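You operate a simulated robot arm through the tools that you are given. There is no shell and no other tool. Be economical: measure what you need, move in short steps, check, and stop when the job is done.

Carry out the task below with a simulated robot arm. There is one attempt and no reset: what you move stays moved.

JOB
Lay the matching gasket in the white rail and roll both rails' gaskets flat.
Fine: on the blue bench; the brown rail's gasket already lies in it; use the roller and put it back. Set down upright: blue roller.

The check looks at the end state, three seconds after you hand in, the way a careful person would. Anything else that was tipped, shoved, dropped, spilled or broken makes it a failure.

ROBOT AND FRAMES
A 7-joint arm with a two-finger parallel gripper on a trunk, on a base that drives. Base frame: it is fixed to the floor where the robot stands at the start and does not move with it; the origin is under the middle of the robot, x ahead of it, y to its left, z up; the surface under the hand at the start is at about z = 0.85. Units: m, degrees, N and s.
Its first joint turns from -166.0 to 166.0 degrees. Places, roughly: brown rail [0.7, 0.3, 0.9]; white rail [0.5, 0.2, 0.9]. Payload 3.43 kg.
The TCP is the grasp point between the finger pads, 0.034 m short of the fingertips. In the tool frame z runs along the fingers and y along their closing line. Largest opening 0.128 m; finger width 0.024, thickness 0.012; the body of the gripper, 0.048 by 0.13 m, starts 0.096 m behind the TCP.
Orientation is that of the tool frame in the base frame, as [roll, pitch, yaw] about the fixed x, y, z axes, in that order (R = Rz(yaw) Ry(pitch) Rx(roll)). With the fingers straight down and closing along the base's y, the tool's x points along the base's -x, its y along +y and its z along -z.

CONTROLS
- The arm moves only by the tool arm_command. Its arguments are lists of equal length, an entry for each row: "xyz": the shift along the tool's x, y, z in m, a list of three; "rotation": the turn, a rotation vector about the tool's x, y, z in degrees, a list of three; "gripper": the gripper command, from -1 (fully open) to 1 (shut), values between in proportion. In form: {"xyz": [[tx, ty, tz], ...], "rotation": [[rx, ry, rz], ...], "gripper": [gripper, ...]}. A call has 1 to 20 rows; each row is the pose to reach, as a shift and turn from the pose commanded when the call began, along the tool's axes at that moment. Each row takes 0.2 s and may step no farther than 0.05 m and 8.6 degrees from the row before; otherwise, or with a gripper value out of range, the whole call is refused. A pose out of reach is approached as far as the arm can. The call stops where the force on the tool passes 40 N (or 10 N more than at its start, if that is more) or the arm is blocked; 0.2 s more then pass. The fingers move at their own pace (about 0.153 m/s each) and stop on an object; they squeeze with about 26 N. The grip force told is the motor's: it shows also when the fingers shut on nothing. Time passes only in rows, and 0.2 s behind the last, so rows that repeat a pose let the fingers close. The reply holds the time, the measured pose of the TCP, the force on the tool along the base axes, the opening and the grip force, in the units named above and with some noise, with the torque about the TCP (base axes, N m) and any sound that the robot's microphone picked up.
- Cameras (640 x 400 px; columns grow to the right, rows downward): "scene" is now at [0.1971, 0.2341, 1.3614]; the picture's right is [0.03, -1.00, -0.00], its down [-0.62, -0.02, -0.78] and it looks along [0.78, 0.03, -0.62] (base axes); focal length 274 px, centre (320, 200). "wrist" rides on the gripper at [0.076, -0.011, -0.16] in the tool frame; the picture's right is [0.15, 0.99, 0.00], its down [-0.88, 0.13, -0.46] and it looks along [-0.45, 0.07, 0.89] (tool axes); focal length 234 px, centre (320, 200). There is no depth. A picture from a camera that has moved, and an enlarged one, comes with that camera's place and axes in the base frame and with its lens.
- capture(camera): a new picture of that camera. It takes no simulated time.
- roll_base(legs): drives the robot by 1 to 6 legs, each [ahead, turn to the left] in m and degrees, along the robot's own axes; the way and the turn of a leg run together, so that a leg with both is an arc; at most 1.5 m and 180 degrees a leg. The arm and the cameras ride along, it lands a little off, and it stops where it bumps. It gives what a move gives.
- aim_head(pan, tilt): turns the head with the scene camera to pan (to the left, within 120 degrees either way) and tilt (down, from -29 to 69), counted from straight ahead of the robot. It gives what a move gives.
- enlarge(camera, box): a new picture of the part [left, top, right, bottom] of that camera's present view, enlarged. It takes no simulated time.
- job_done(): hands the job in; it is judged then, once.

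Go step by step. Nothing tells you exact positions but the pictures and the camera data: compare them with the known pose of the tool, close in by small moves and look again before you grip or let go. The budget is 120 turns and 82 pictures, counting those below and the enlarged ones. Unless the task says otherwise, let go and move clear before handing in, and close with one line.

The tools are called as a command line: name --argument value ..., lists and objects as JSON in quotes. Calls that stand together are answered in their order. arm_command: Moves the arm, as the interface text tells. Its arguments: {"type":"object","properties":{"xyz":{"type":"array"},"rotation":{"type":"array"},"gripper":{"type":"array"}},"required":["xyz","rotation","gripper"]} The other tools are called the same way: roll_base (legs) drives the base; aim_head (pan, tilt) turns the head that bears the scene camera; capture (camera) takes a picture; enlarge (camera, box) takes an enlarged picture of a part of a camera's view; job_done () hands the job in.

At the start:

```text
clock: 0.0
eef_pos: [0.607, 0.1104, 1.1803]
tool_rot: [-179.9, -0.1, 180.0]
ft_force: [-0.4, -0.5, -1.1]
moment: [-0.01, 0.01, -0.04]
gripper_width: 0.128
grip_force: 0.1
robot x, y, heading: [-0.0002, -0.0039, 0.1]
head pan, tilt: [2.0, 37.8]
```

scene: 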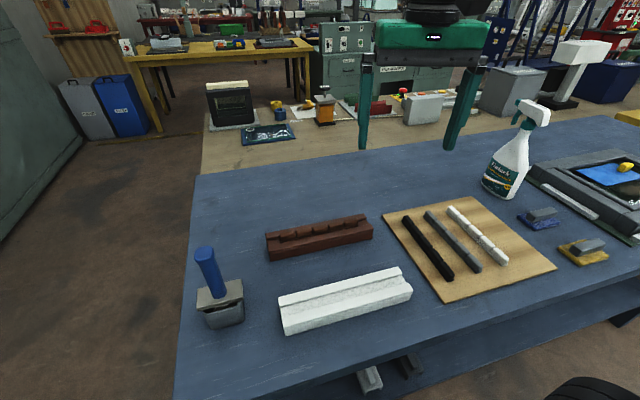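
wrist: 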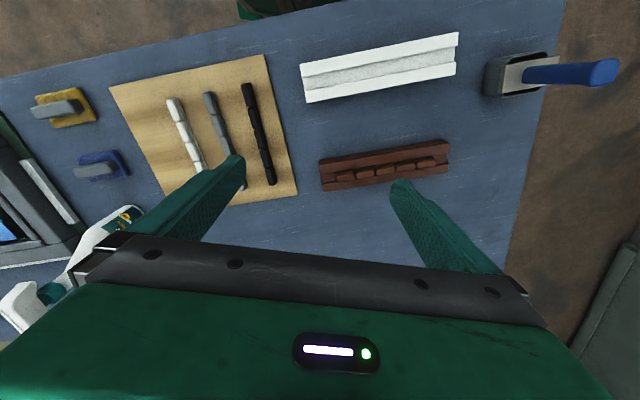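

I see the blue bench with the brown rail (gasket in it), the white rail, three gaskets on a wooden board and a blue-handled roller in a holder. I'll look closer first.

enlarge --camera "scene" --box '[370, 190, 570, 315]'

enlarge --camera "scene" --box '[180, 205, 420, 355]'

enlarge --camera "wrist" --box '[290, 20, 640, 210]'

```text
3.20 times, centred on (470, 252) of scene
camera zoom: at [0.1971, 0.2341, 1.3614], right [0.03, -1.0, 0.0], down [-0.62, -0.02, -0.78], along [0.78, 0.03, -0.62], focal length 875 px, centre (-160, 32)
```

zoom: 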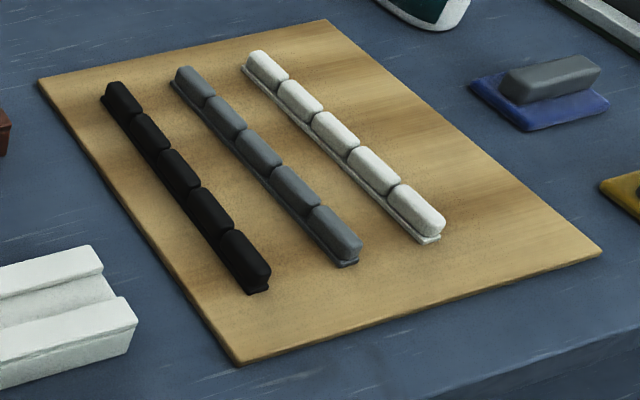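

```text
2.67 times, centred on (300, 280) of scene
camera zoom: at [0.1971, 0.2341, 1.3614], right [0.03, -1.0, 0.0], down [-0.62, -0.02, -0.78], along [0.78, 0.03, -0.62], focal length 729 px, centre (373, -13)
```

zoom: 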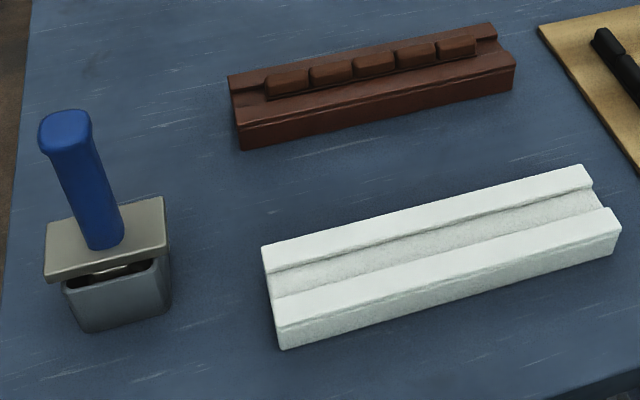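

```text
1.83 times, centred on (465, 115) of wrist
camera zoom: at [0.5313, 0.0988, 1.3408], right [-0.15, 0.99, 0.0], down [0.88, 0.13, 0.45], along [0.45, 0.07, -0.89], focal length 428 px, centre (55, 355)
```

zoom: 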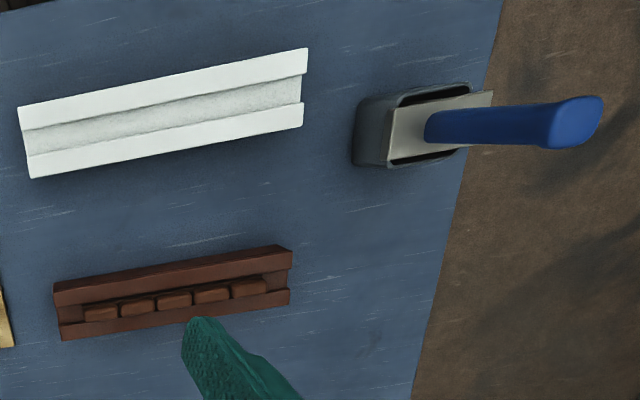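

The white gasket matches the white rail (the brown rail holds a brown one). The white rail is too close to the robot's axis, so I'll back up a little first.

roll_base --legs '[[-0.13, 0]]'

aim_head --pan 0 --tilt 38

capture --camera "scene"

capture --camera "wrist"

```text
clock: 1.3
eef_pos: [0.4636, 0.1102, 1.1879]
tool_rot: [-179.9, 0.7, -180.0]
ft_force: [0.2, 0.0, -0.3]
moment: [0.01, -0.04, 0.0]
gripper_width: 0.1279
grip_force: 0.1
robot x, y, heading: [-0.1272, -0.0046, 0.1]
head pan, tilt: [2.0, 37.8]
```

```text
clock: 1.9
eef_pos: [0.4491, 0.1104, 1.195]
tool_rot: [179.9, 1.4, -180.0]
ft_force: [0.5, 0.4, 1.1]
moment: [0.03, 0.02, 0.01]
gripper_width: 0.1278
grip_force: 0.1
robot x, y, heading: [-0.1246, -0.0038, 0.2]
head pan, tilt: [0.0, 38.0]
```

```text
76 pictures are left
camera scene: at [0.0694, 0.2311, 1.3611], right [0.0, -1.0, 0.0], down [-0.63, 0.0, -0.78], along [0.78, 0.0, -0.63], focal length 274 px, centre (320, 200)
```

scene: 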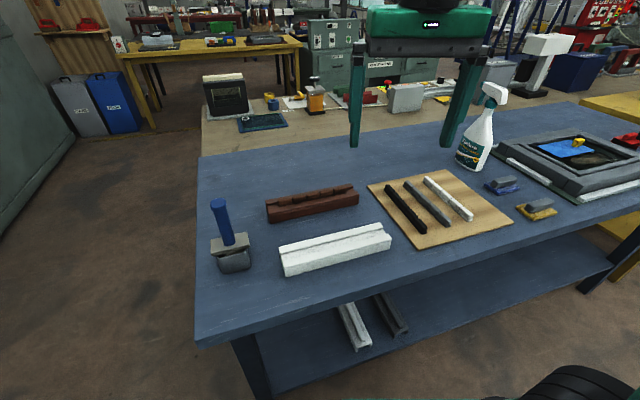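

```text
75 pictures are left
camera wrist: at [0.3695, 0.0985, 1.3534], right [-0.15, 0.99, 0.0], down [0.87, 0.13, 0.48], along [0.47, 0.07, -0.88], focal length 234 px, centre (320, 200)
```

wrist: 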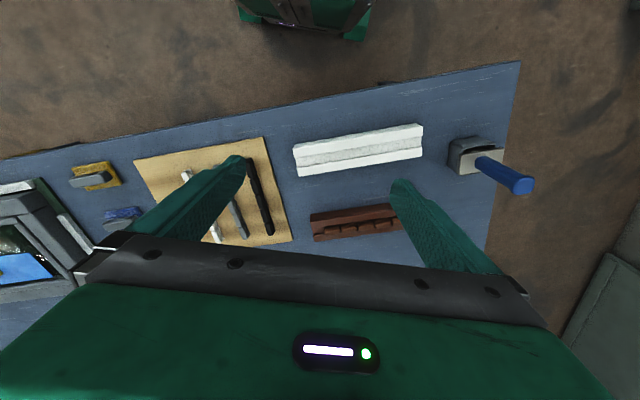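

Backed up fine. Now I move over the white gasket, aligning the jaws across it.

arm_command --xyz '[[-0.025, -0.025, 0.01], [-0.05, -0.05, 0.02], [-0.075, -0.075, 0.03], [-0.1, -0.1, 0.04], [-0.125, -0.125, 0.05], [-0.15, -0.15, 0.06], [-0.175, -0.175, 0.07], [-0.2, -0.2, 0.08], [-0.225, -0.225, 0.09], [-0.25, -0.25, 0.1], [-0.25, -0.25, 0.12]]' --rotation '[[0, 0.14, -1.6], [0, 0.28, -3.2], [0, 0.42, -4.8], [0, 0.56, -6.4], [0, 0.7, -8], [0, 0.84, -9.6], [0, 0.98, -11.2], [0, 1.12, -12.8], [0, 1.26, -14.4], [0, 1.4, -16], [0, 1.4, -16]]' --gripper '[-1, -1, -1, -1, -1, -1, -1, -1, -1, -1, -1]'

capture --camera "wrist"

capture --camera "scene"

```text
clock: 4.3
eef_pos: [0.701, -0.1418, 1.0823]
tool_rot: [-179.8, -0.1, -163.9]
ft_force: [0.2, 0.5, -0.3]
moment: [-0.03, 0.01, -0.01]
gripper_width: 0.1279
grip_force: 0.2
robot x, y, heading: [-0.1285, -0.0008, 0.5]
head pan, tilt: [0.0, 38.0]
```

```text
74 pictures are left
camera wrist: at [0.6321, -0.1732, 1.2424], right [-0.41, 0.91, 0.0], down [0.81, 0.37, 0.46], along [0.42, 0.19, -0.89], focal length 234 px, centre (320, 200)
```

wrist: 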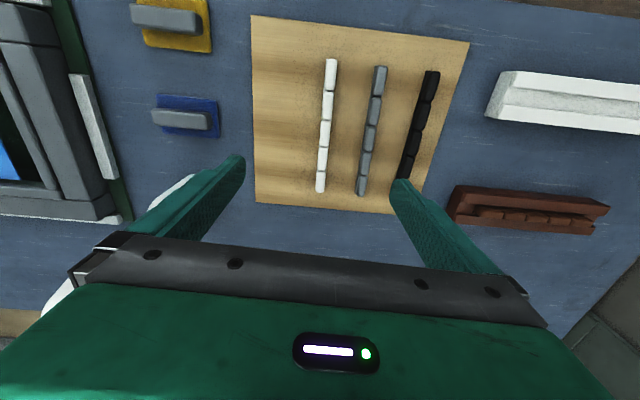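

```text
73 pictures are left
camera scene: at [0.0693, 0.2311, 1.3611], right [0.0, -1.0, 0.0], down [-0.63, 0.0, -0.78], along [0.78, 0.0, -0.63], focal length 274 px, centre (320, 200)
```

scene: 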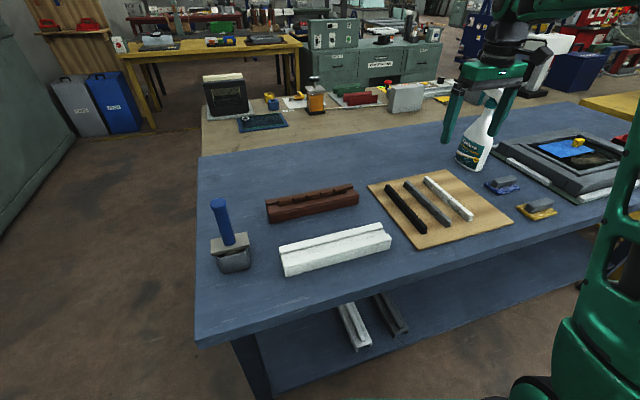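

Rough gasket centre (0.70, -0.136), about 0.2 m long. I'll descend partway with narrowed jaws and look closely.

arm_command --xyz '[[0, 0.003, 0.04], [0, 0.006, 0.08], [0, 0.006, 0.1], [0, 0.006, 0.1]]' --rotation '[[0, 0, 0], [0, 0, 0], [0, 0, 0], [0, 0, 0]]' --gripper '[0.3, 0.3, 0.3, 0.3]'

capture --camera "wrist"

enlarge --camera "scene" --box '[360, 120, 520, 220]'

enlarge --camera "scene" --box '[200, 180, 400, 305]'

```text
clock: 5.3
eef_pos: [0.6996, -0.1356, 0.9808]
tool_rot: [-179.9, 0.0, -164.0]
ft_force: [0.1, -0.9, -1.0]
moment: [0.0, 0.0, 0.01]
gripper_width: 0.0449
grip_force: 0.0
robot x, y, heading: [-0.1266, -0.0053, -0.3]
head pan, tilt: [0.0, 38.0]
```

```text
72 pictures are left
camera wrist: at [0.6301, -0.1667, 1.1415], right [-0.41, 0.91, 0.0], down [0.81, 0.37, 0.45], along [0.42, 0.19, -0.89], focal length 234 px, centre (320, 200)
```

wrist: 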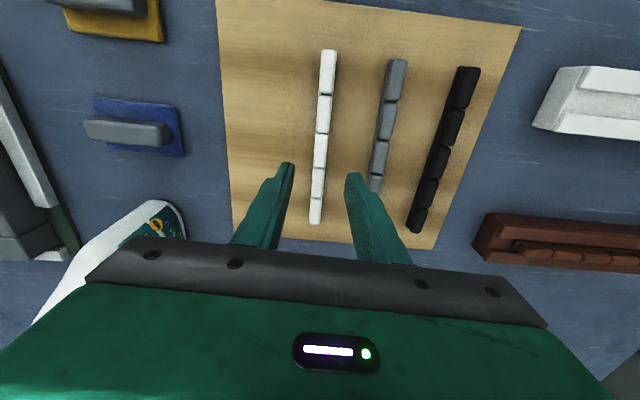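

```text
4.00 times, centred on (440, 170) of scene
camera zoom: at [0.0694, 0.231, 1.3611], right [0.0, -1.0, 0.0], down [-0.63, 0.0, -0.78], along [0.78, 0.0, -0.63], focal length 1094 px, centre (-160, 320)
```

zoom: 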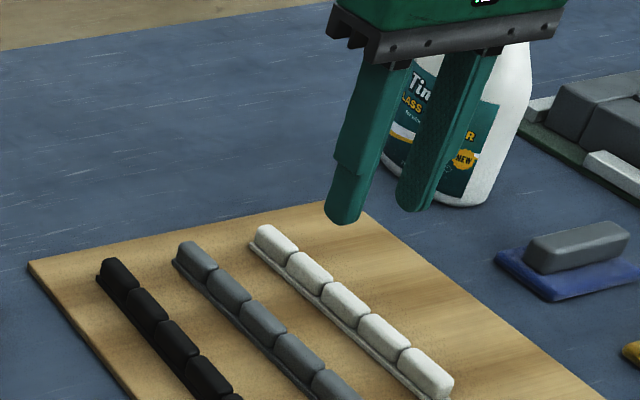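

```text
3.20 times, centred on (300, 242) of scene
camera zoom: at [0.0694, 0.231, 1.3611], right [0.0, -1.0, 0.0], down [-0.63, 0.0, -0.78], along [0.78, 0.0, -0.63], focal length 875 px, centre (384, 64)
```

zoom: 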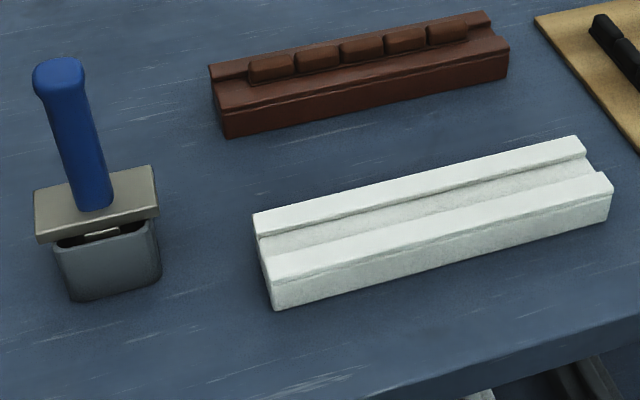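

The gasket's axis is about 4° more turned than the jaws. I correct this, lower closer, and check.

arm_command --xyz '[[0.003, 0.002, 0.02], [0.003, 0.002, 0.05], [0.003, 0.002, 0.05]]' --rotation '[[0, 0, -4.3], [0, 0, -4.3], [0, 0, -4.3]]' --gripper '[0.3, 0.3, 0.3]'

capture --camera "wrist"

enlarge --camera "scene" --box '[370, 130, 530, 230]'

```text
clock: 6.1
eef_pos: [0.6966, -0.1324, 0.9309]
tool_rot: [-179.8, -0.1, -159.7]
ft_force: [0.1, 0.3, -0.9]
moment: [0.03, 0.01, -0.01]
gripper_width: 0.0449
grip_force: 0.0
robot x, y, heading: [-0.1263, -0.0046, -0.3]
head pan, tilt: [0.0, 38.0]
```

```text
69 pictures are left
camera wrist: at [0.6293, -0.1696, 1.0917], right [-0.48, 0.88, 0.0], down [0.78, 0.43, 0.45], along [0.4, 0.22, -0.89], focal length 234 px, centre (320, 200)
```

wrist: 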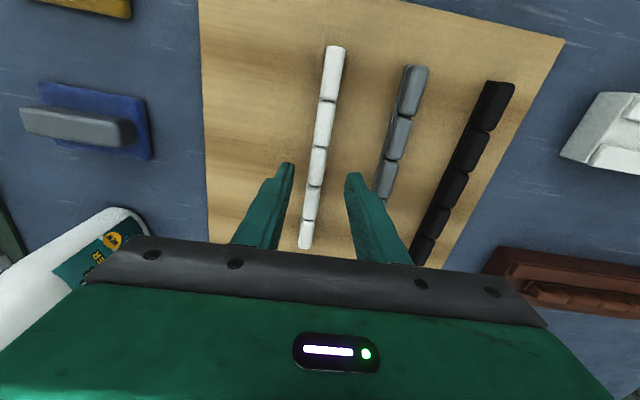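

```text
4.00 times, centred on (450, 180) of scene
camera zoom: at [0.0694, 0.231, 1.3611], right [0.0, -1.0, 0.0], down [-0.63, 0.0, -0.78], along [0.78, 0.0, -0.63], focal length 1094 px, centre (-200, 280)
```

zoom: 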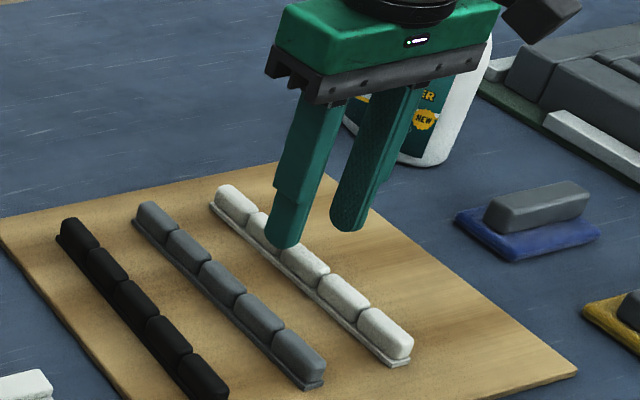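

The jaws are now aligned, 3 mm off sideways. Descend and grip the upper bead.

arm_command --xyz '[[0, -0.003, 0.015], [0, -0.003, 0.031], [0, -0.003, 0.031]]' --rotation '[[0, 0, 0], [0, 0, 0], [0, 0, 0]]' --gripper '[0.3, 0.3, 0.3]'

capture --camera "wrist"

enlarge --camera "scene" --box '[400, 160, 480, 210]'

```text
clock: 6.9
eef_pos: [0.6982, -0.1364, 0.8985]
tool_rot: [-179.7, -0.1, -159.8]
ft_force: [0.7, 0.0, -0.9]
moment: [0.0, 0.01, -0.03]
gripper_width: 0.0446
grip_force: 0.0
robot x, y, heading: [-0.1266, -0.0017, 0.1]
head pan, tilt: [0.0, 38.0]
```

```text
67 pictures are left
camera wrist: at [0.631, -0.173, 1.0605], right [-0.48, 0.88, 0.0], down [0.78, 0.43, 0.45], along [0.4, 0.22, -0.89], focal length 234 px, centre (320, 200)
```

wrist: 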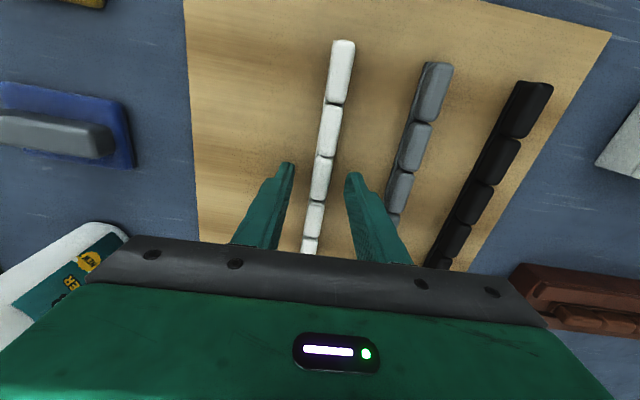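

```text
8.00 times, centred on (440, 185) of scene
camera zoom: at [0.0695, 0.231, 1.3611], right [0.0, -1.0, 0.0], down [-0.63, 0.0, -0.78], along [0.78, 0.0, -0.63], focal length 2188 px, centre (-640, 320)
```

zoom: 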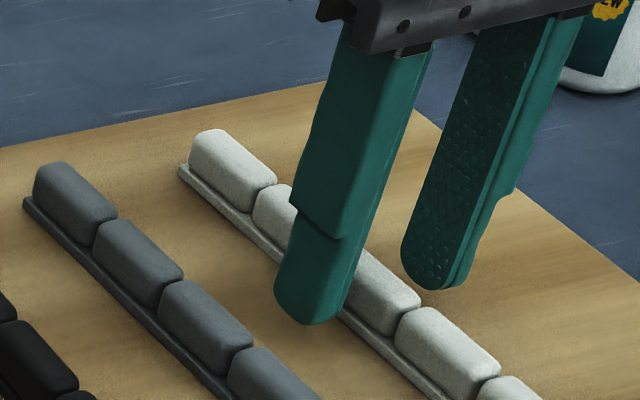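

The fingertips straddle the bead with a small clearance over the board. Gripping now, then a small lift to check.

arm_command --xyz '[[0, 0, 0], [0, 0, 0], [0, 0, 0]]' --rotation '[[0, 0, 0], [0, 0, 0], [0, 0, 0]]' --gripper '[0.6, 1, 1]'

enlarge --camera "scene" --box '[400, 160, 480, 210]'

```text
clock: 7.7
eef_pos: [0.698, -0.136, 0.9005]
tool_rot: [-179.8, -0.1, -159.7]
ft_force: [0.3, 0.7, 0.5]
moment: [0.03, 0.03, -0.03]
gripper_width: 0.0153
grip_force: 25.9
robot x, y, heading: [-0.126, -0.0048, -0.2]
head pan, tilt: [0.0, 38.0]
```

```text
8.00 times, centred on (440, 185) of scene
camera zoom: at [0.0695, 0.231, 1.361], right [0.0, -1.0, 0.0], down [-0.63, 0.0, -0.78], along [0.78, 0.0, -0.63], focal length 2188 px, centre (-640, 320)
```

zoom: 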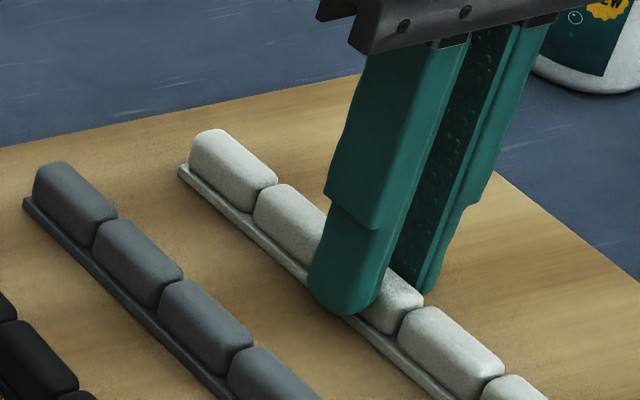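

The gasket's middle segment is gripped (15 mm wide). Lift straight up, then swing over the white rail with the rotation.

arm_command --xyz '[[0, 0, -0.03], [0, 0, -0.06], [0, 0, -0.09]]' --rotation '[[0, 0, 0], [0, 0, 0], [0, 0, 0]]' --gripper '[1, 1, 1]'

capture --camera "scene"

```text
clock: 8.5
eef_pos: [0.6971, -0.1382, 0.9895]
tool_rot: [-179.9, -0.1, -159.7]
ft_force: [-0.2, 0.0, -1.4]
moment: [0.0, 0.02, 0.0]
gripper_width: 0.0154
grip_force: 25.2
robot x, y, heading: [-0.1272, -0.0039, 0.1]
head pan, tilt: [0.0, 38.0]
```

```text
64 pictures are left
camera scene: at [0.0698, 0.231, 1.361], right [0.0, -1.0, 0.0], down [-0.63, 0.0, -0.78], along [0.78, 0.0, -0.63], focal length 274 px, centre (320, 200)
```

scene: 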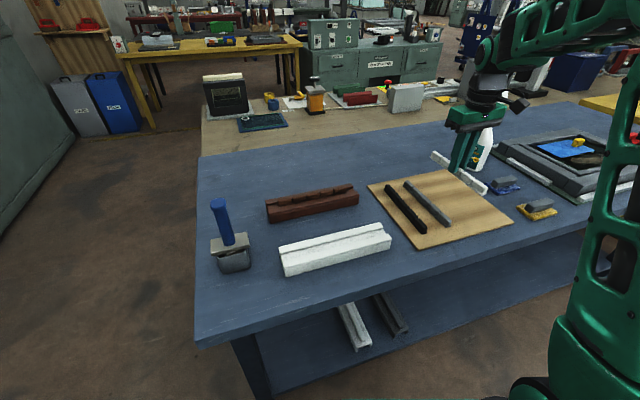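

Held level. Now over the white rail (centre ≈ (0.502, 0.192), axis yaw ≈ 109°).

arm_command --xyz '[[0, 0, -0.03], [0, 0, -0.06], [0.0057, 0.0314, -0.06], [0.0114, 0.0629, -0.06], [0.0171, 0.0943, -0.06], [0.0228, 0.1257, -0.06], [0.0285, 0.1572, -0.06], [0.0342, 0.1886, -0.06], [0.0399, 0.22, -0.06], [0.0456, 0.2515, -0.06], [0.0513, 0.2829, -0.06], [0.057, 0.3143, -0.06], [0.0627, 0.3458, -0.06], [0.0684, 0.3772, -0.06], [0.0684, 0.3772, -0.06]]' --rotation '[[0, 0, 0], [0, 0, 0], [0, 0, 7.617], [0, 0, 15.233], [0, 0, 22.85], [0, 0, 30.467], [0, 0, 38.083], [0, 0, 45.7], [0, 0, 53.317], [0, 0, 60.933], [0, 0, 68.55], [0, 0, 76.167], [0, 0, 83.783], [0, 0, 91.4], [0, 0, 91.4]]' --gripper '[1, 1, 1, 1, 1, 1, 1, 1, 1, 1, 1, 1, 1, 1, 1]'

capture --camera "scene"

capture --camera "wrist"

```text
clock: 11.7
eef_pos: [0.5022, 0.1964, 1.0483]
tool_rot: [180.0, 0.3, 108.7]
ft_force: [-0.3, 0.1, -0.7]
moment: [-0.02, 0.02, 0.02]
gripper_width: 0.0153
grip_force: 26.0
robot x, y, heading: [-0.128, -0.0031, 0.3]
head pan, tilt: [0.0, 38.0]
```

```text
63 pictures are left
camera scene: at [0.0694, 0.2311, 1.361], right [0.0, -1.0, 0.0], down [-0.63, 0.0, -0.78], along [0.78, 0.0, -0.63], focal length 274 px, centre (320, 200)
```

scene: 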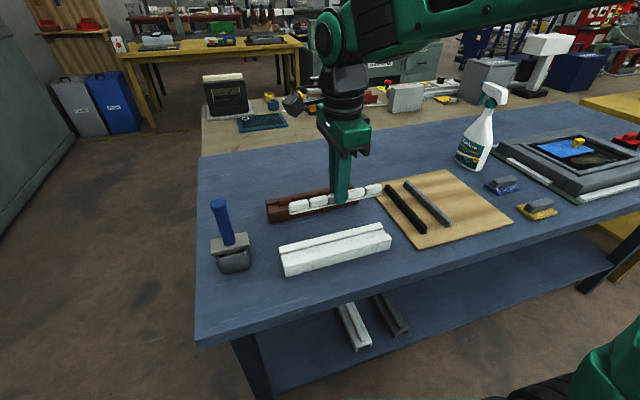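

```text
62 pictures are left
camera wrist: at [0.4673, 0.264, 1.2092], right [0.89, 0.46, 0.0], down [0.41, -0.79, 0.46], along [0.21, -0.41, -0.89], focal length 234 px, centre (320, 200)
```

wrist: 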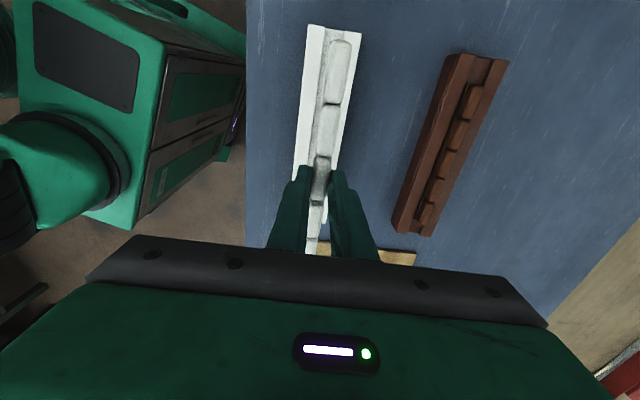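

Alignment looks good. Lower to just above the rail and inspect.

arm_command --xyz '[[0, 0, 0.04], [0, 0, 0.08], [0, 0, 0.108], [0, 0, 0.108]]' --rotation '[[0, 0, 0], [0, 0, 0], [0, 0, 0], [0, 0, 0]]' --gripper '[1, 1, 1, 1]'

enlarge --camera "scene" --box '[260, 200, 420, 300]'

capture --camera "wrist"

```text
clock: 12.7
eef_pos: [0.5026, 0.197, 0.9388]
tool_rot: [180.0, 0.2, 108.9]
ft_force: [0.0, 0.0, -1.5]
moment: [0.0, -0.02, 0.01]
gripper_width: 0.0151
grip_force: 26.0
robot x, y, heading: [-0.1241, -0.0009, 0.2]
head pan, tilt: [0.0, 38.0]
```

```text
4.00 times, centred on (340, 250) of scene
camera zoom: at [0.0694, 0.2311, 1.361], right [0.0, -1.0, 0.0], down [-0.63, 0.0, -0.78], along [0.78, 0.0, -0.63], focal length 1094 px, centre (240, 0)
```

zoom: 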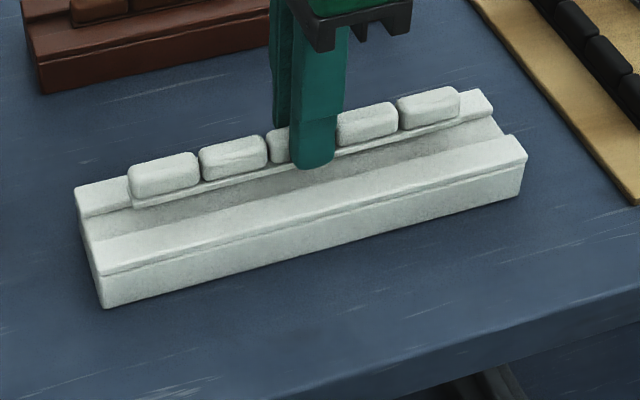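

```text
60 pictures are left
camera wrist: at [0.4665, 0.2646, 1.1006], right [0.89, 0.46, 0.0], down [0.41, -0.79, 0.46], along [0.21, -0.41, -0.89], focal length 234 px, centre (320, 200)
```

wrist: 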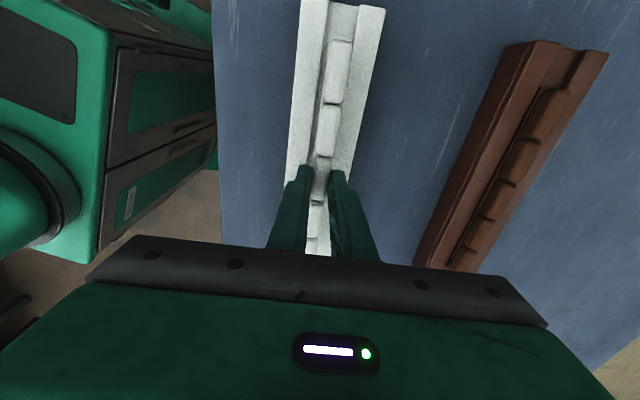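

enlarge --camera "wrist" --box '[260, 0, 420, 100]'

enlarge --camera "wrist" --box '[260, 160, 420, 260]'

```text
4.00 times, centred on (340, 50) of wrist
camera zoom: at [0.4665, 0.2646, 1.1006], right [0.89, 0.46, 0.0], down [0.41, -0.79, 0.46], along [0.21, -0.41, -0.89], focal length 937 px, centre (240, 800)
```

zoom: 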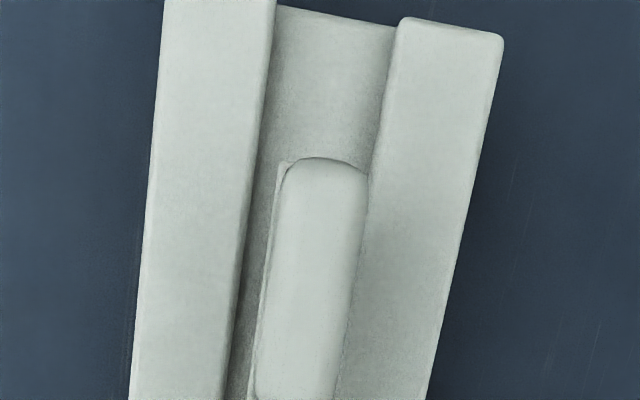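

```text
4.00 times, centred on (340, 210) of wrist
camera zoom: at [0.4665, 0.2646, 1.1006], right [0.89, 0.46, 0.0], down [0.41, -0.79, 0.46], along [0.21, -0.41, -0.89], focal length 937 px, centre (240, 160)
```

zoom: 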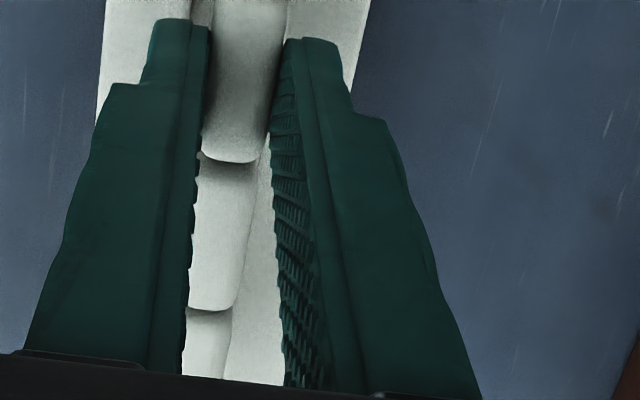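

The gasket is centred on the groove to within a millimetre and parallel. Lower slowly into the groove.

arm_command --xyz '[[0, -0.0005, 0.006], [0, -0.0005, 0.011], [0, -0.0005, 0.015], [0, -0.0005, 0.015]]' --rotation '[[0, 0, 0], [0, 0, 0], [0, 0, 0], [0, 0, 0]]' --gripper '[1, 1, 1, 1]'

enlarge --camera "scene" --box '[260, 200, 420, 300]'

enlarge --camera "wrist" --box '[260, 0, 420, 100]'

```text
clock: 13.7
eef_pos: [0.5036, 0.194, 0.9256]
tool_rot: [-179.9, 0.1, 108.9]
ft_force: [0.0, -0.6, -0.3]
moment: [0.01, 0.02, 0.05]
gripper_width: 0.0155
grip_force: 26.0
robot x, y, heading: [-0.1282, -0.0036, -0.0]
head pan, tilt: [0.0, 38.0]
```

```text
4.00 times, centred on (340, 250) of scene
camera zoom: at [0.0694, 0.2311, 1.361], right [0.0, -1.0, 0.0], down [-0.63, 0.0, -0.78], along [0.78, 0.0, -0.63], focal length 1094 px, centre (240, 0)
```

zoom: 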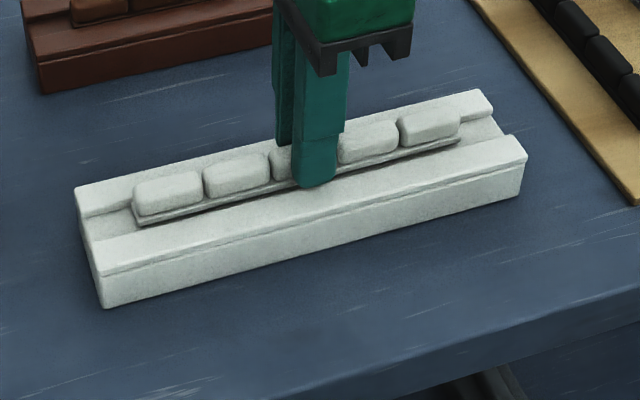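

```text
4.00 times, centred on (340, 50) of wrist
camera zoom: at [0.4672, 0.263, 1.0853], right [0.89, 0.46, 0.0], down [0.41, -0.79, 0.46], along [0.21, -0.41, -0.89], focal length 937 px, centre (240, 800)
```

zoom: 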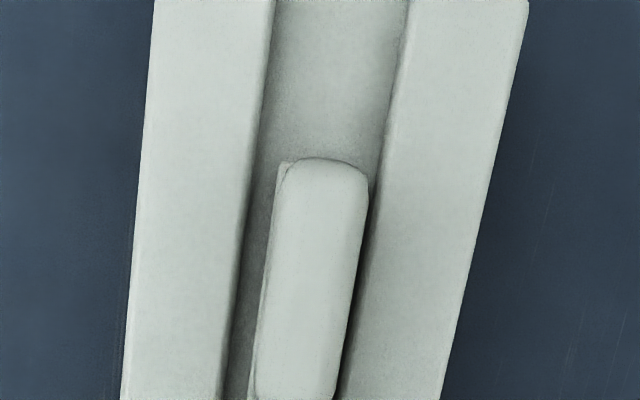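

Centred; continue down in small steps until contact.

arm_command --xyz '[[0, 0, 0.002], [0, 0, 0.004], [0, 0, 0.006], [0, 0, 0.008]]' --rotation '[[0, 0, 0], [0, 0, 0], [0, 0, 0], [0, 0, 0]]' --gripper '[1, 1, 1, 1]'

enlarge --camera "scene" --box '[260, 200, 420, 300]'

```text
clock: 14.6
eef_pos: [0.4898, 0.1951, 0.9281]
tool_rot: [179.1, 0.4, 109.0]
ft_force: [-2.8, -1.6, 6.6]
moment: [0.65, 0.53, 0.3]
gripper_width: 0.0158
grip_force: 26.8
robot x, y, heading: [-0.1261, -0.0041, 0.0]
head pan, tilt: [0.0, 38.0]
stopped in row 4: the force on the tool passed its limit at 46 N (the readings are from after the stop); the commanded pose is now the measured one
```

```text
4.00 times, centred on (340, 250) of scene
camera zoom: at [0.0696, 0.2312, 1.361], right [0.0, -1.0, 0.0], down [-0.63, 0.0, -0.78], along [0.78, 0.0, -0.63], focal length 1094 px, centre (240, 0)
```

zoom: 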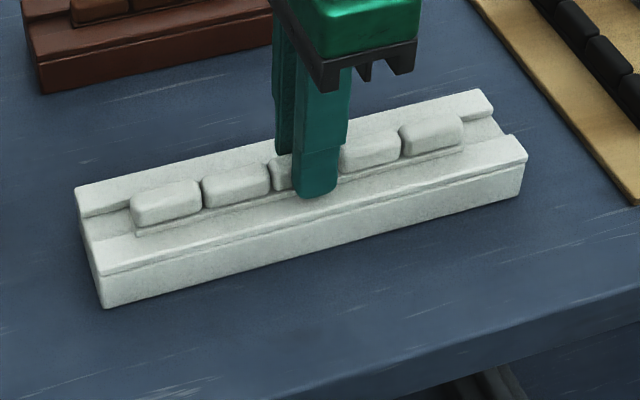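

Contact was made. Check the seating from the wrist.

enlarge --camera "wrist" --box '[240, 0, 440, 125]'

enlarge --camera "wrist" --box '[240, 140, 440, 265]'

enlarge --camera "scene" --box '[270, 225, 350, 275]'

```text
3.20 times, centred on (340, 62) of wrist
camera zoom: at [0.4531, 0.263, 1.0883], right [0.89, 0.46, 0.01], down [0.4, -0.79, 0.46], along [0.23, -0.41, -0.89], focal length 749 px, centre (256, 640)
```

zoom: 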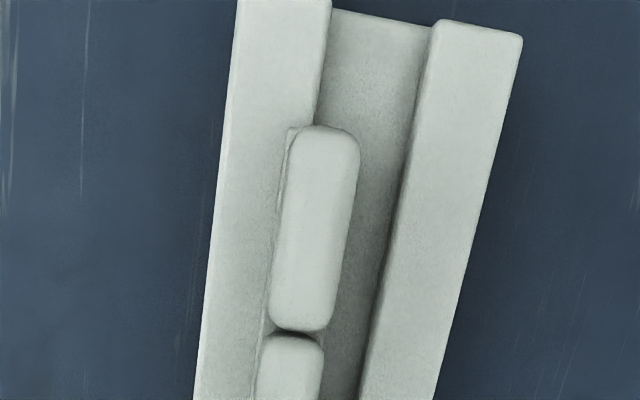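

```text
3.20 times, centred on (340, 202) of wrist
camera zoom: at [0.4531, 0.263, 1.0883], right [0.89, 0.46, 0.01], down [0.4, -0.79, 0.46], along [0.23, -0.41, -0.89], focal length 749 px, centre (256, 192)
```

zoom: 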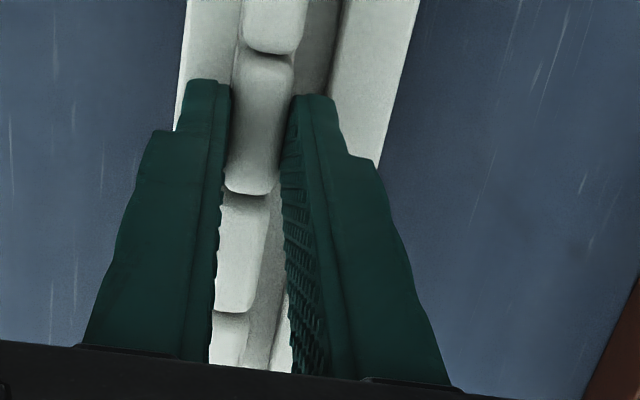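

```text
8.00 times, centred on (310, 250) of scene
camera zoom: at [0.0696, 0.2312, 1.361], right [0.0, -1.0, 0.0], down [-0.63, 0.0, -0.78], along [0.78, 0.0, -0.63], focal length 2188 px, centre (400, -200)
```

zoom: 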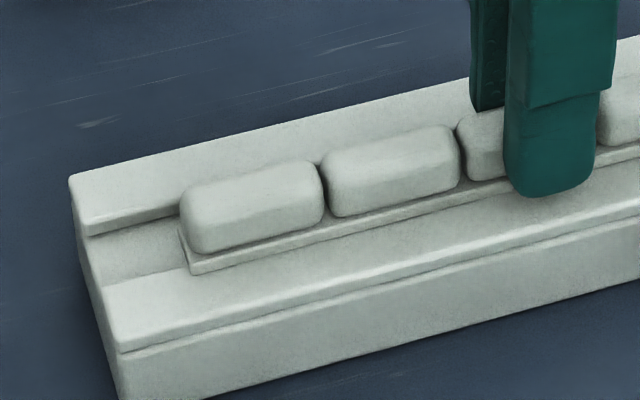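

The gasket kicked sideways ~10 mm onto the near ridge while still in the grip. I'll lift, level the tool, shift back over the groove and retry more gently.

arm_command --xyz '[[0, 0, -0.006], [0, 0, -0.012], [0, 0.005, -0.012], [0, 0.0095, -0.012], [0, 0.0095, -0.012]]' --rotation '[[0, 0, 0], [0.9, 0.4, 0], [0.9, 0.4, 0], [0.9, 0.4, 0], [0.9, 0.4, 0]]' --gripper '[1, 1, 1, 1, 1]'

enlarge --camera "wrist" --box '[240, 0, 440, 125]'

enlarge --camera "scene" --box '[260, 200, 420, 300]'

```text
clock: 15.8
eef_pos: [0.5009, 0.1972, 0.9384]
tool_rot: [-179.9, 0.1, 108.9]
ft_force: [-0.3, -1.1, -0.5]
moment: [-0.03, -0.01, 0.01]
gripper_width: 0.0154
grip_force: 25.8
robot x, y, heading: [-0.1276, -0.0018, 0.2]
head pan, tilt: [0.0, 38.0]
```

```text
3.20 times, centred on (340, 62) of wrist
camera zoom: at [0.4655, 0.2654, 1.1003], right [0.89, 0.46, 0.0], down [0.41, -0.79, 0.46], along [0.21, -0.41, -0.89], focal length 749 px, centre (256, 640)
```

zoom: 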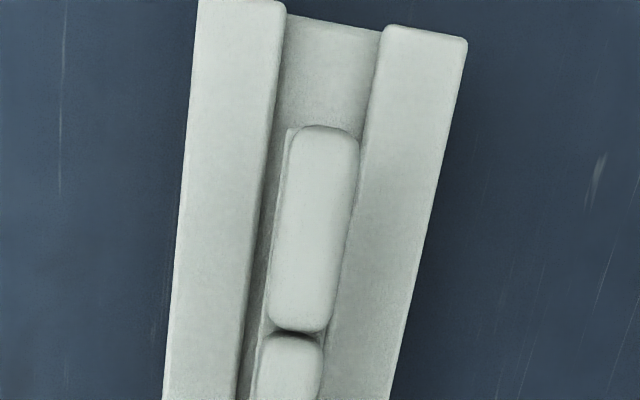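

```text
4.00 times, centred on (340, 250) of scene
camera zoom: at [0.0694, 0.2311, 1.361], right [0.0, -1.0, 0.0], down [-0.63, 0.0, -0.78], along [0.78, 0.0, -0.63], focal length 1094 px, centre (240, 0)
```

zoom: 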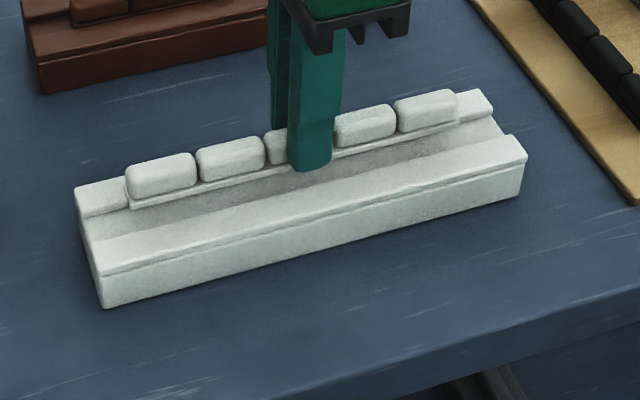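

Aligned again. Lower 16.5 mm, just short of earlier contact height, and inspect before release.

arm_command --xyz '[[0, -0.0002, 0.006], [0, -0.0002, 0.011], [0, -0.0002, 0.014], [0, -0.0002, 0.016], [0, -0.0002, 0.0165]]' --rotation '[[0, 0, 0], [0, 0, 0], [0, 0, 0], [0, 0, 0], [0, 0, 0]]' --gripper '[1, 1, 1, 1, 1]'

enlarge --camera "wrist" --box '[240, 0, 440, 125]'

enlarge --camera "scene" --box '[270, 225, 350, 275]'

```text
clock: 17.0
eef_pos: [0.501, 0.1973, 0.9228]
tool_rot: [-180.0, 0.0, 108.9]
ft_force: [0.0, -0.5, -0.3]
moment: [0.02, -0.02, -0.06]
gripper_width: 0.015
grip_force: 25.9
robot x, y, heading: [-0.1285, -0.0063, -0.0]
head pan, tilt: [0.0, 38.0]
```

```text
3.20 times, centred on (340, 62) of wrist
camera zoom: at [0.4651, 0.2656, 1.0838], right [0.89, 0.46, 0.0], down [0.41, -0.79, 0.46], along [0.21, -0.41, -0.89], focal length 749 px, centre (256, 640)
```

zoom: 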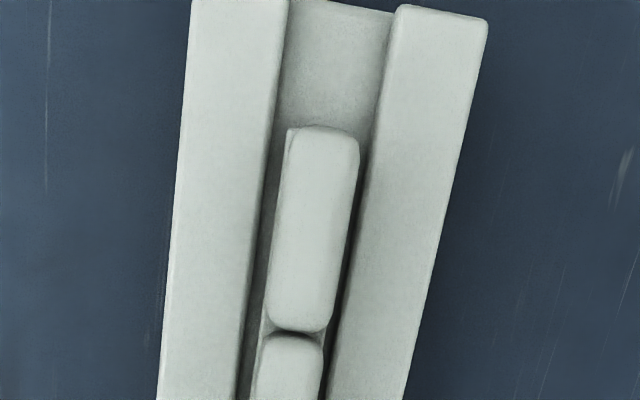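

```text
8.00 times, centred on (310, 250) of scene
camera zoom: at [0.0694, 0.2311, 1.361], right [0.0, -1.0, 0.0], down [-0.63, 0.0, -0.78], along [0.78, 0.0, -0.63], focal length 2188 px, centre (400, -200)
```

zoom: 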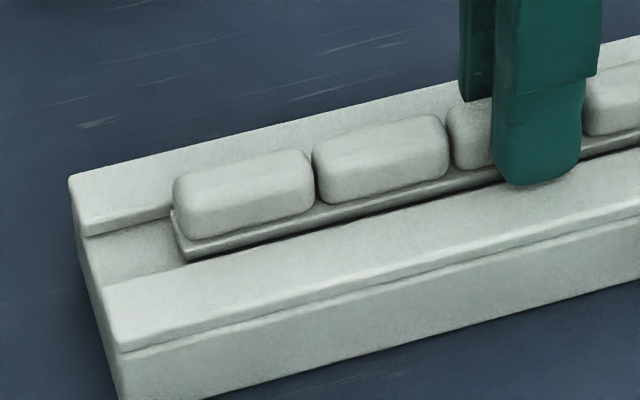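

Centred with the flange inside the groove mouth and fingertips nearly on the ridges. Release gently here.

arm_command --xyz '[[0, 0, 0], [0, 0, 0], [0, 0, 0]]' --rotation '[[0, 0, 0], [0, 0, 0], [0, 0, 0]]' --gripper '[0.6, 0.5, 0.5]'

enlarge --camera "wrist" --box '[240, 0, 440, 125]'

enlarge --camera "scene" --box '[260, 200, 420, 300]'

```text
clock: 17.8
eef_pos: [0.5007, 0.1979, 0.9225]
tool_rot: [-179.9, 0.0, 108.9]
ft_force: [0.3, 0.1, -1.0]
moment: [0.05, 0.01, 0.02]
gripper_width: 0.0319
grip_force: 0.1
robot x, y, heading: [-0.1243, -0.0014, 0.1]
head pan, tilt: [0.0, 38.0]
```

```text
3.20 times, centred on (340, 62) of wrist
camera zoom: at [0.4651, 0.2656, 1.0839], right [0.89, 0.46, 0.0], down [0.41, -0.79, 0.46], along [0.21, -0.41, -0.89], focal length 749 px, centre (256, 640)
```

zoom: 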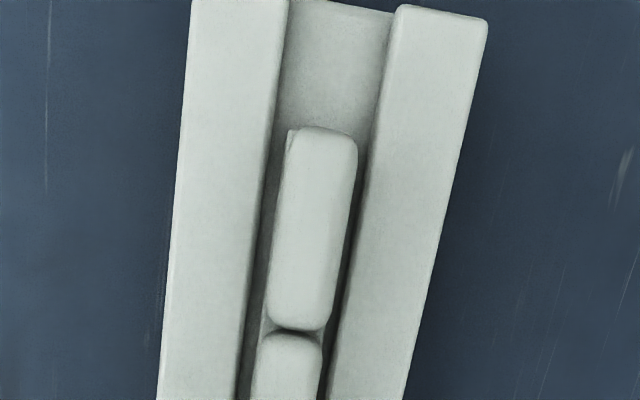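

```text
4.00 times, centred on (340, 250) of scene
camera zoom: at [0.0694, 0.2311, 1.361], right [0.0, -1.0, 0.0], down [-0.63, 0.0, -0.78], along [0.78, 0.0, -0.63], focal length 1094 px, centre (240, 0)
```

zoom: 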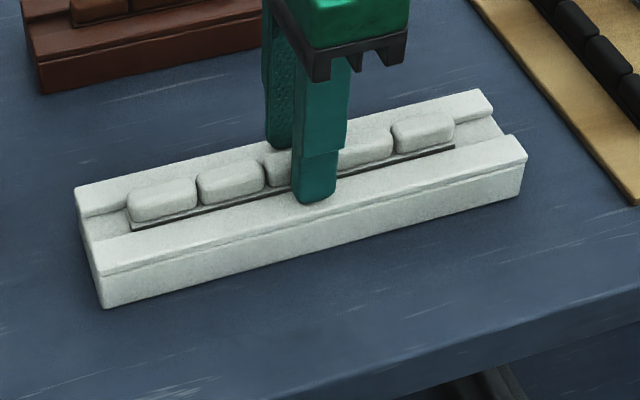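

The white gasket lies in the groove. Next: lift clear and move to hover over the roller's handle at about (0.447, 0.415).

arm_command --xyz '[[0, 0, -0.03], [0, 0, -0.07], [0, 0, -0.12], [0, 0, -0.17], [0, 0, -0.22], [0, 0, -0.25]]' --rotation '[[0, 0, 0], [0, 0, 0], [0, 0, 0], [0, 0, 0], [0, 0, 0], [0, 0, 0]]' --gripper '[0.5, 0.5, 0.5, 0.0, -0.5, -0.6]'

aim_head --pan 30 --tilt 40

enlarge --camera "scene" --box '[240, 130, 480, 280]'

```text
clock: 19.2
eef_pos: [0.4996, 0.1987, 1.1757]
tool_rot: [-179.9, 0.1, 109.0]
ft_force: [0.0, -0.4, -0.1]
moment: [0.01, 0.01, -0.02]
gripper_width: 0.1023
grip_force: 0.1
robot x, y, heading: [-0.1272, -0.0033, -0.1]
head pan, tilt: [0.0, 38.0]
```

```text
clock: 20.2
eef_pos: [0.4996, 0.1993, 1.174]
tool_rot: [-180.0, 0.1, 108.8]
ft_force: [0.2, -0.2, -0.3]
moment: [-0.01, -0.02, 0.0]
gripper_width: 0.1022
grip_force: 0.0
robot x, y, heading: [-0.1282, -0.0041, -0.0]
head pan, tilt: [30.0, 40.0]
```

```text
2.67 times, centred on (360, 205) of scene
camera zoom: at [0.0567, 0.2735, 1.3582], right [0.5, -0.87, -0.01], down [-0.57, -0.32, -0.76], along [0.66, 0.38, -0.65], focal length 729 px, centre (213, 187)
```

zoom: 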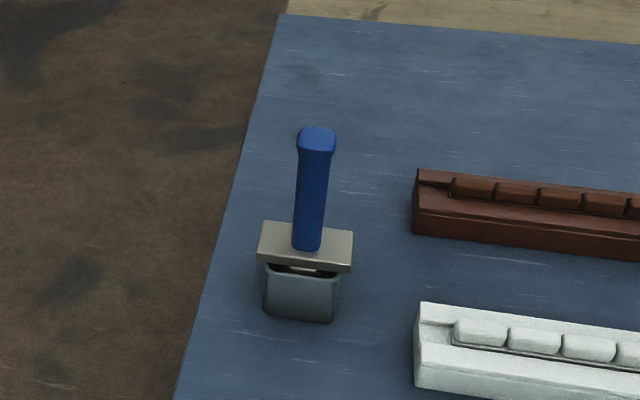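

arm_command --xyz '[[0.037, 0.0033, 0], [0.074, 0.0066, 0], [0.111, 0.0099, 0], [0.148, 0.0132, 0], [0.185, 0.0165, 0], [0.2214, 0.0198, 0], [0.2214, 0.0198, 0]]' --rotation '[[0, 0, 0], [0, 0, 0], [0, 0, 0], [0, 0, 0], [0, 0, 0], [0, 0, 0], [0, 0, 0]]' --gripper '[-0.6, -0.6, -0.6, -0.6, -0.6, -0.6, -0.6]'

capture --camera "wrist"

enlarge --camera "scene" --box '[240, 100, 480, 250]'

```text
clock: 21.8
eef_pos: [0.4457, 0.4131, 1.172]
tool_rot: [-180.0, -0.1, 109.0]
ft_force: [0.0, -0.2, -0.5]
moment: [0.01, 0.02, 0.03]
gripper_width: 0.1023
grip_force: 0.0
robot x, y, heading: [-0.1266, 0.0003, 0.0]
head pan, tilt: [30.0, 40.0]
```

```text
44 pictures are left
camera wrist: at [0.4111, 0.4815, 1.333], right [0.89, 0.46, 0.0], down [0.41, -0.79, 0.45], along [0.21, -0.4, -0.89], focal length 234 px, centre (320, 200)
```

wrist: 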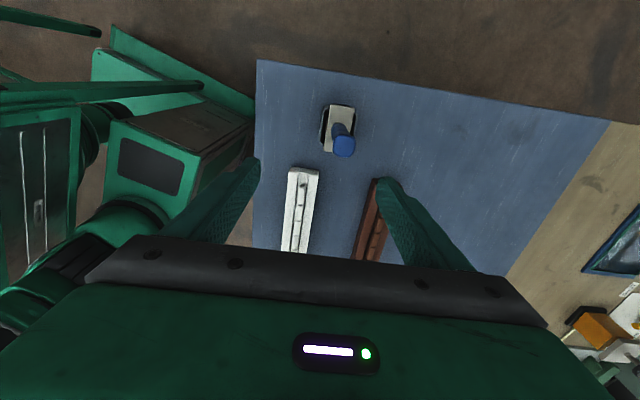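

```text
2.67 times, centred on (360, 175) of scene
camera zoom: at [0.0567, 0.2736, 1.3582], right [0.5, -0.87, -0.01], down [-0.57, -0.32, -0.76], along [0.65, 0.38, -0.65], focal length 729 px, centre (213, 267)
```

zoom: 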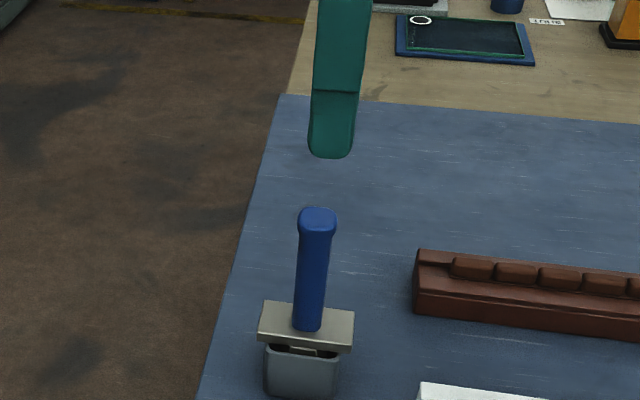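

enlarge --camera "wrist" --box '[290, 85, 390, 165]'

```text
5.00 times, centred on (340, 125) of wrist
camera zoom: at [0.4111, 0.4815, 1.333], right [0.89, 0.46, 0.0], down [0.41, -0.79, 0.45], along [0.21, -0.4, -0.89], focal length 1171 px, centre (220, 575)
```

zoom: 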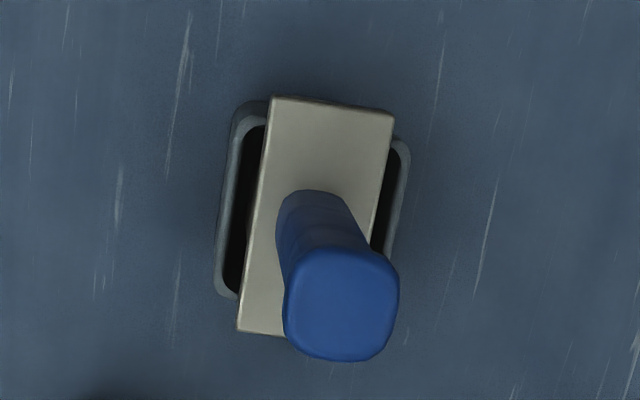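

The roller's plate is parallel to the rails, handle axis ≈ (0.473, 0.430), top ≈ 1.035. Shift over it and descend partly around the handle top.

arm_command --xyz '[[0.0071, 0.0313, 0], [0.0071, 0.0313, 0.04], [0.0071, 0.0313, 0.08], [0.0071, 0.0313, 0.08]]' --rotation '[[0, 0, 0], [0, 0, 0], [0, 0, 0], [0, 0, 0]]' --gripper '[-0.4, -0.4, -0.4, -0.4]'

enlarge --camera "wrist" --box '[220, 20, 420, 180]'

enlarge --camera "scene" --box '[260, 120, 440, 260]'

```text
clock: 22.8
eef_pos: [0.4736, 0.4307, 1.0925]
tool_rot: [-180.0, 0.0, 108.9]
ft_force: [0.6, 0.1, -0.2]
moment: [0.03, -0.01, -0.01]
gripper_width: 0.0895
grip_force: 0.0
robot x, y, heading: [-0.1287, -0.0014, -0.1]
head pan, tilt: [30.0, 40.0]
```

```text
2.50 times, centred on (320, 100) of wrist
camera zoom: at [0.4386, 0.4985, 1.2542], right [0.89, 0.46, 0.0], down [0.41, -0.79, 0.46], along [0.21, -0.4, -0.89], focal length 585 px, centre (320, 450)
```

zoom: 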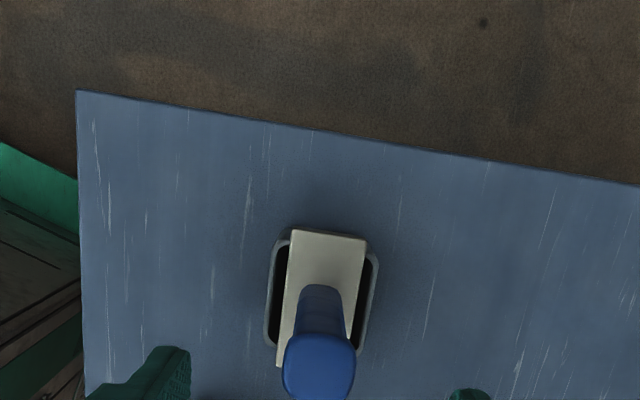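

```text
2.86 times, centred on (350, 190) of scene
camera zoom: at [0.0566, 0.2736, 1.3582], right [0.5, -0.87, -0.01], down [-0.57, -0.32, -0.76], along [0.65, 0.38, -0.65], focal length 781 px, centre (234, 229)
```

zoom: 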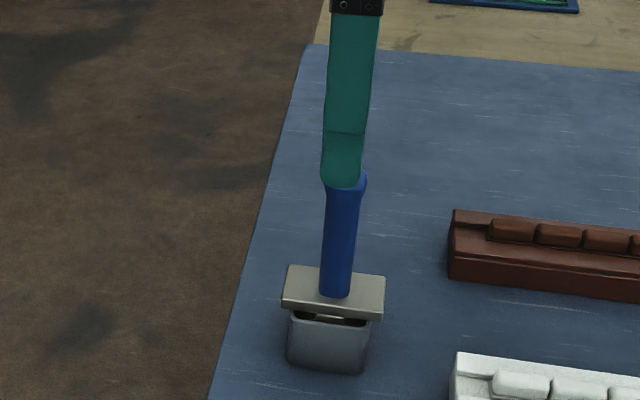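

Centred on the handle. Descend and grip below the flare.

arm_command --xyz '[[0.001, 0.0007, 0.04], [0.001, 0.0007, 0.08], [0.001, 0.0007, 0.1], [0.001, 0.0007, 0.1], [0.001, 0.0007, 0.1], [0.001, 0.0007, 0.1], [0.001, 0.0007, 0.1]]' --rotation '[[0, 0, 0], [0, 0, 0], [0, 0, 0], [0, 0, 0], [0, 0, 0], [0, 0, 0], [0, 0, 0]]' --gripper '[-0.4, -0.4, -0.4, 0.2, 1, 1, 1]'

enlarge --camera "scene" --box '[260, 120, 440, 260]'

```text
clock: 24.4
eef_pos: [0.4729, 0.4307, 0.9945]
tool_rot: [-179.9, 0.0, 108.9]
ft_force: [-0.3, 1.1, 0.0]
moment: [-0.02, -0.02, 0.01]
gripper_width: 0.0289
grip_force: 25.9
robot x, y, heading: [-0.1229, -0.0022, -0.0]
head pan, tilt: [30.0, 40.0]
```

```text
2.86 times, centred on (350, 190) of scene
camera zoom: at [0.0567, 0.2736, 1.3582], right [0.5, -0.87, -0.01], down [-0.57, -0.32, -0.76], along [0.65, 0.38, -0.65], focal length 781 px, centre (234, 229)
```

zoom: 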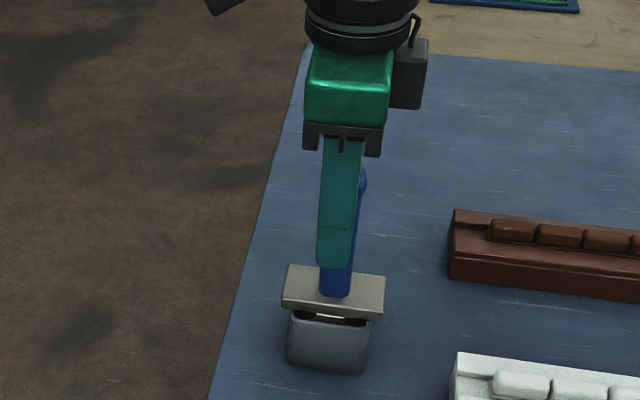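

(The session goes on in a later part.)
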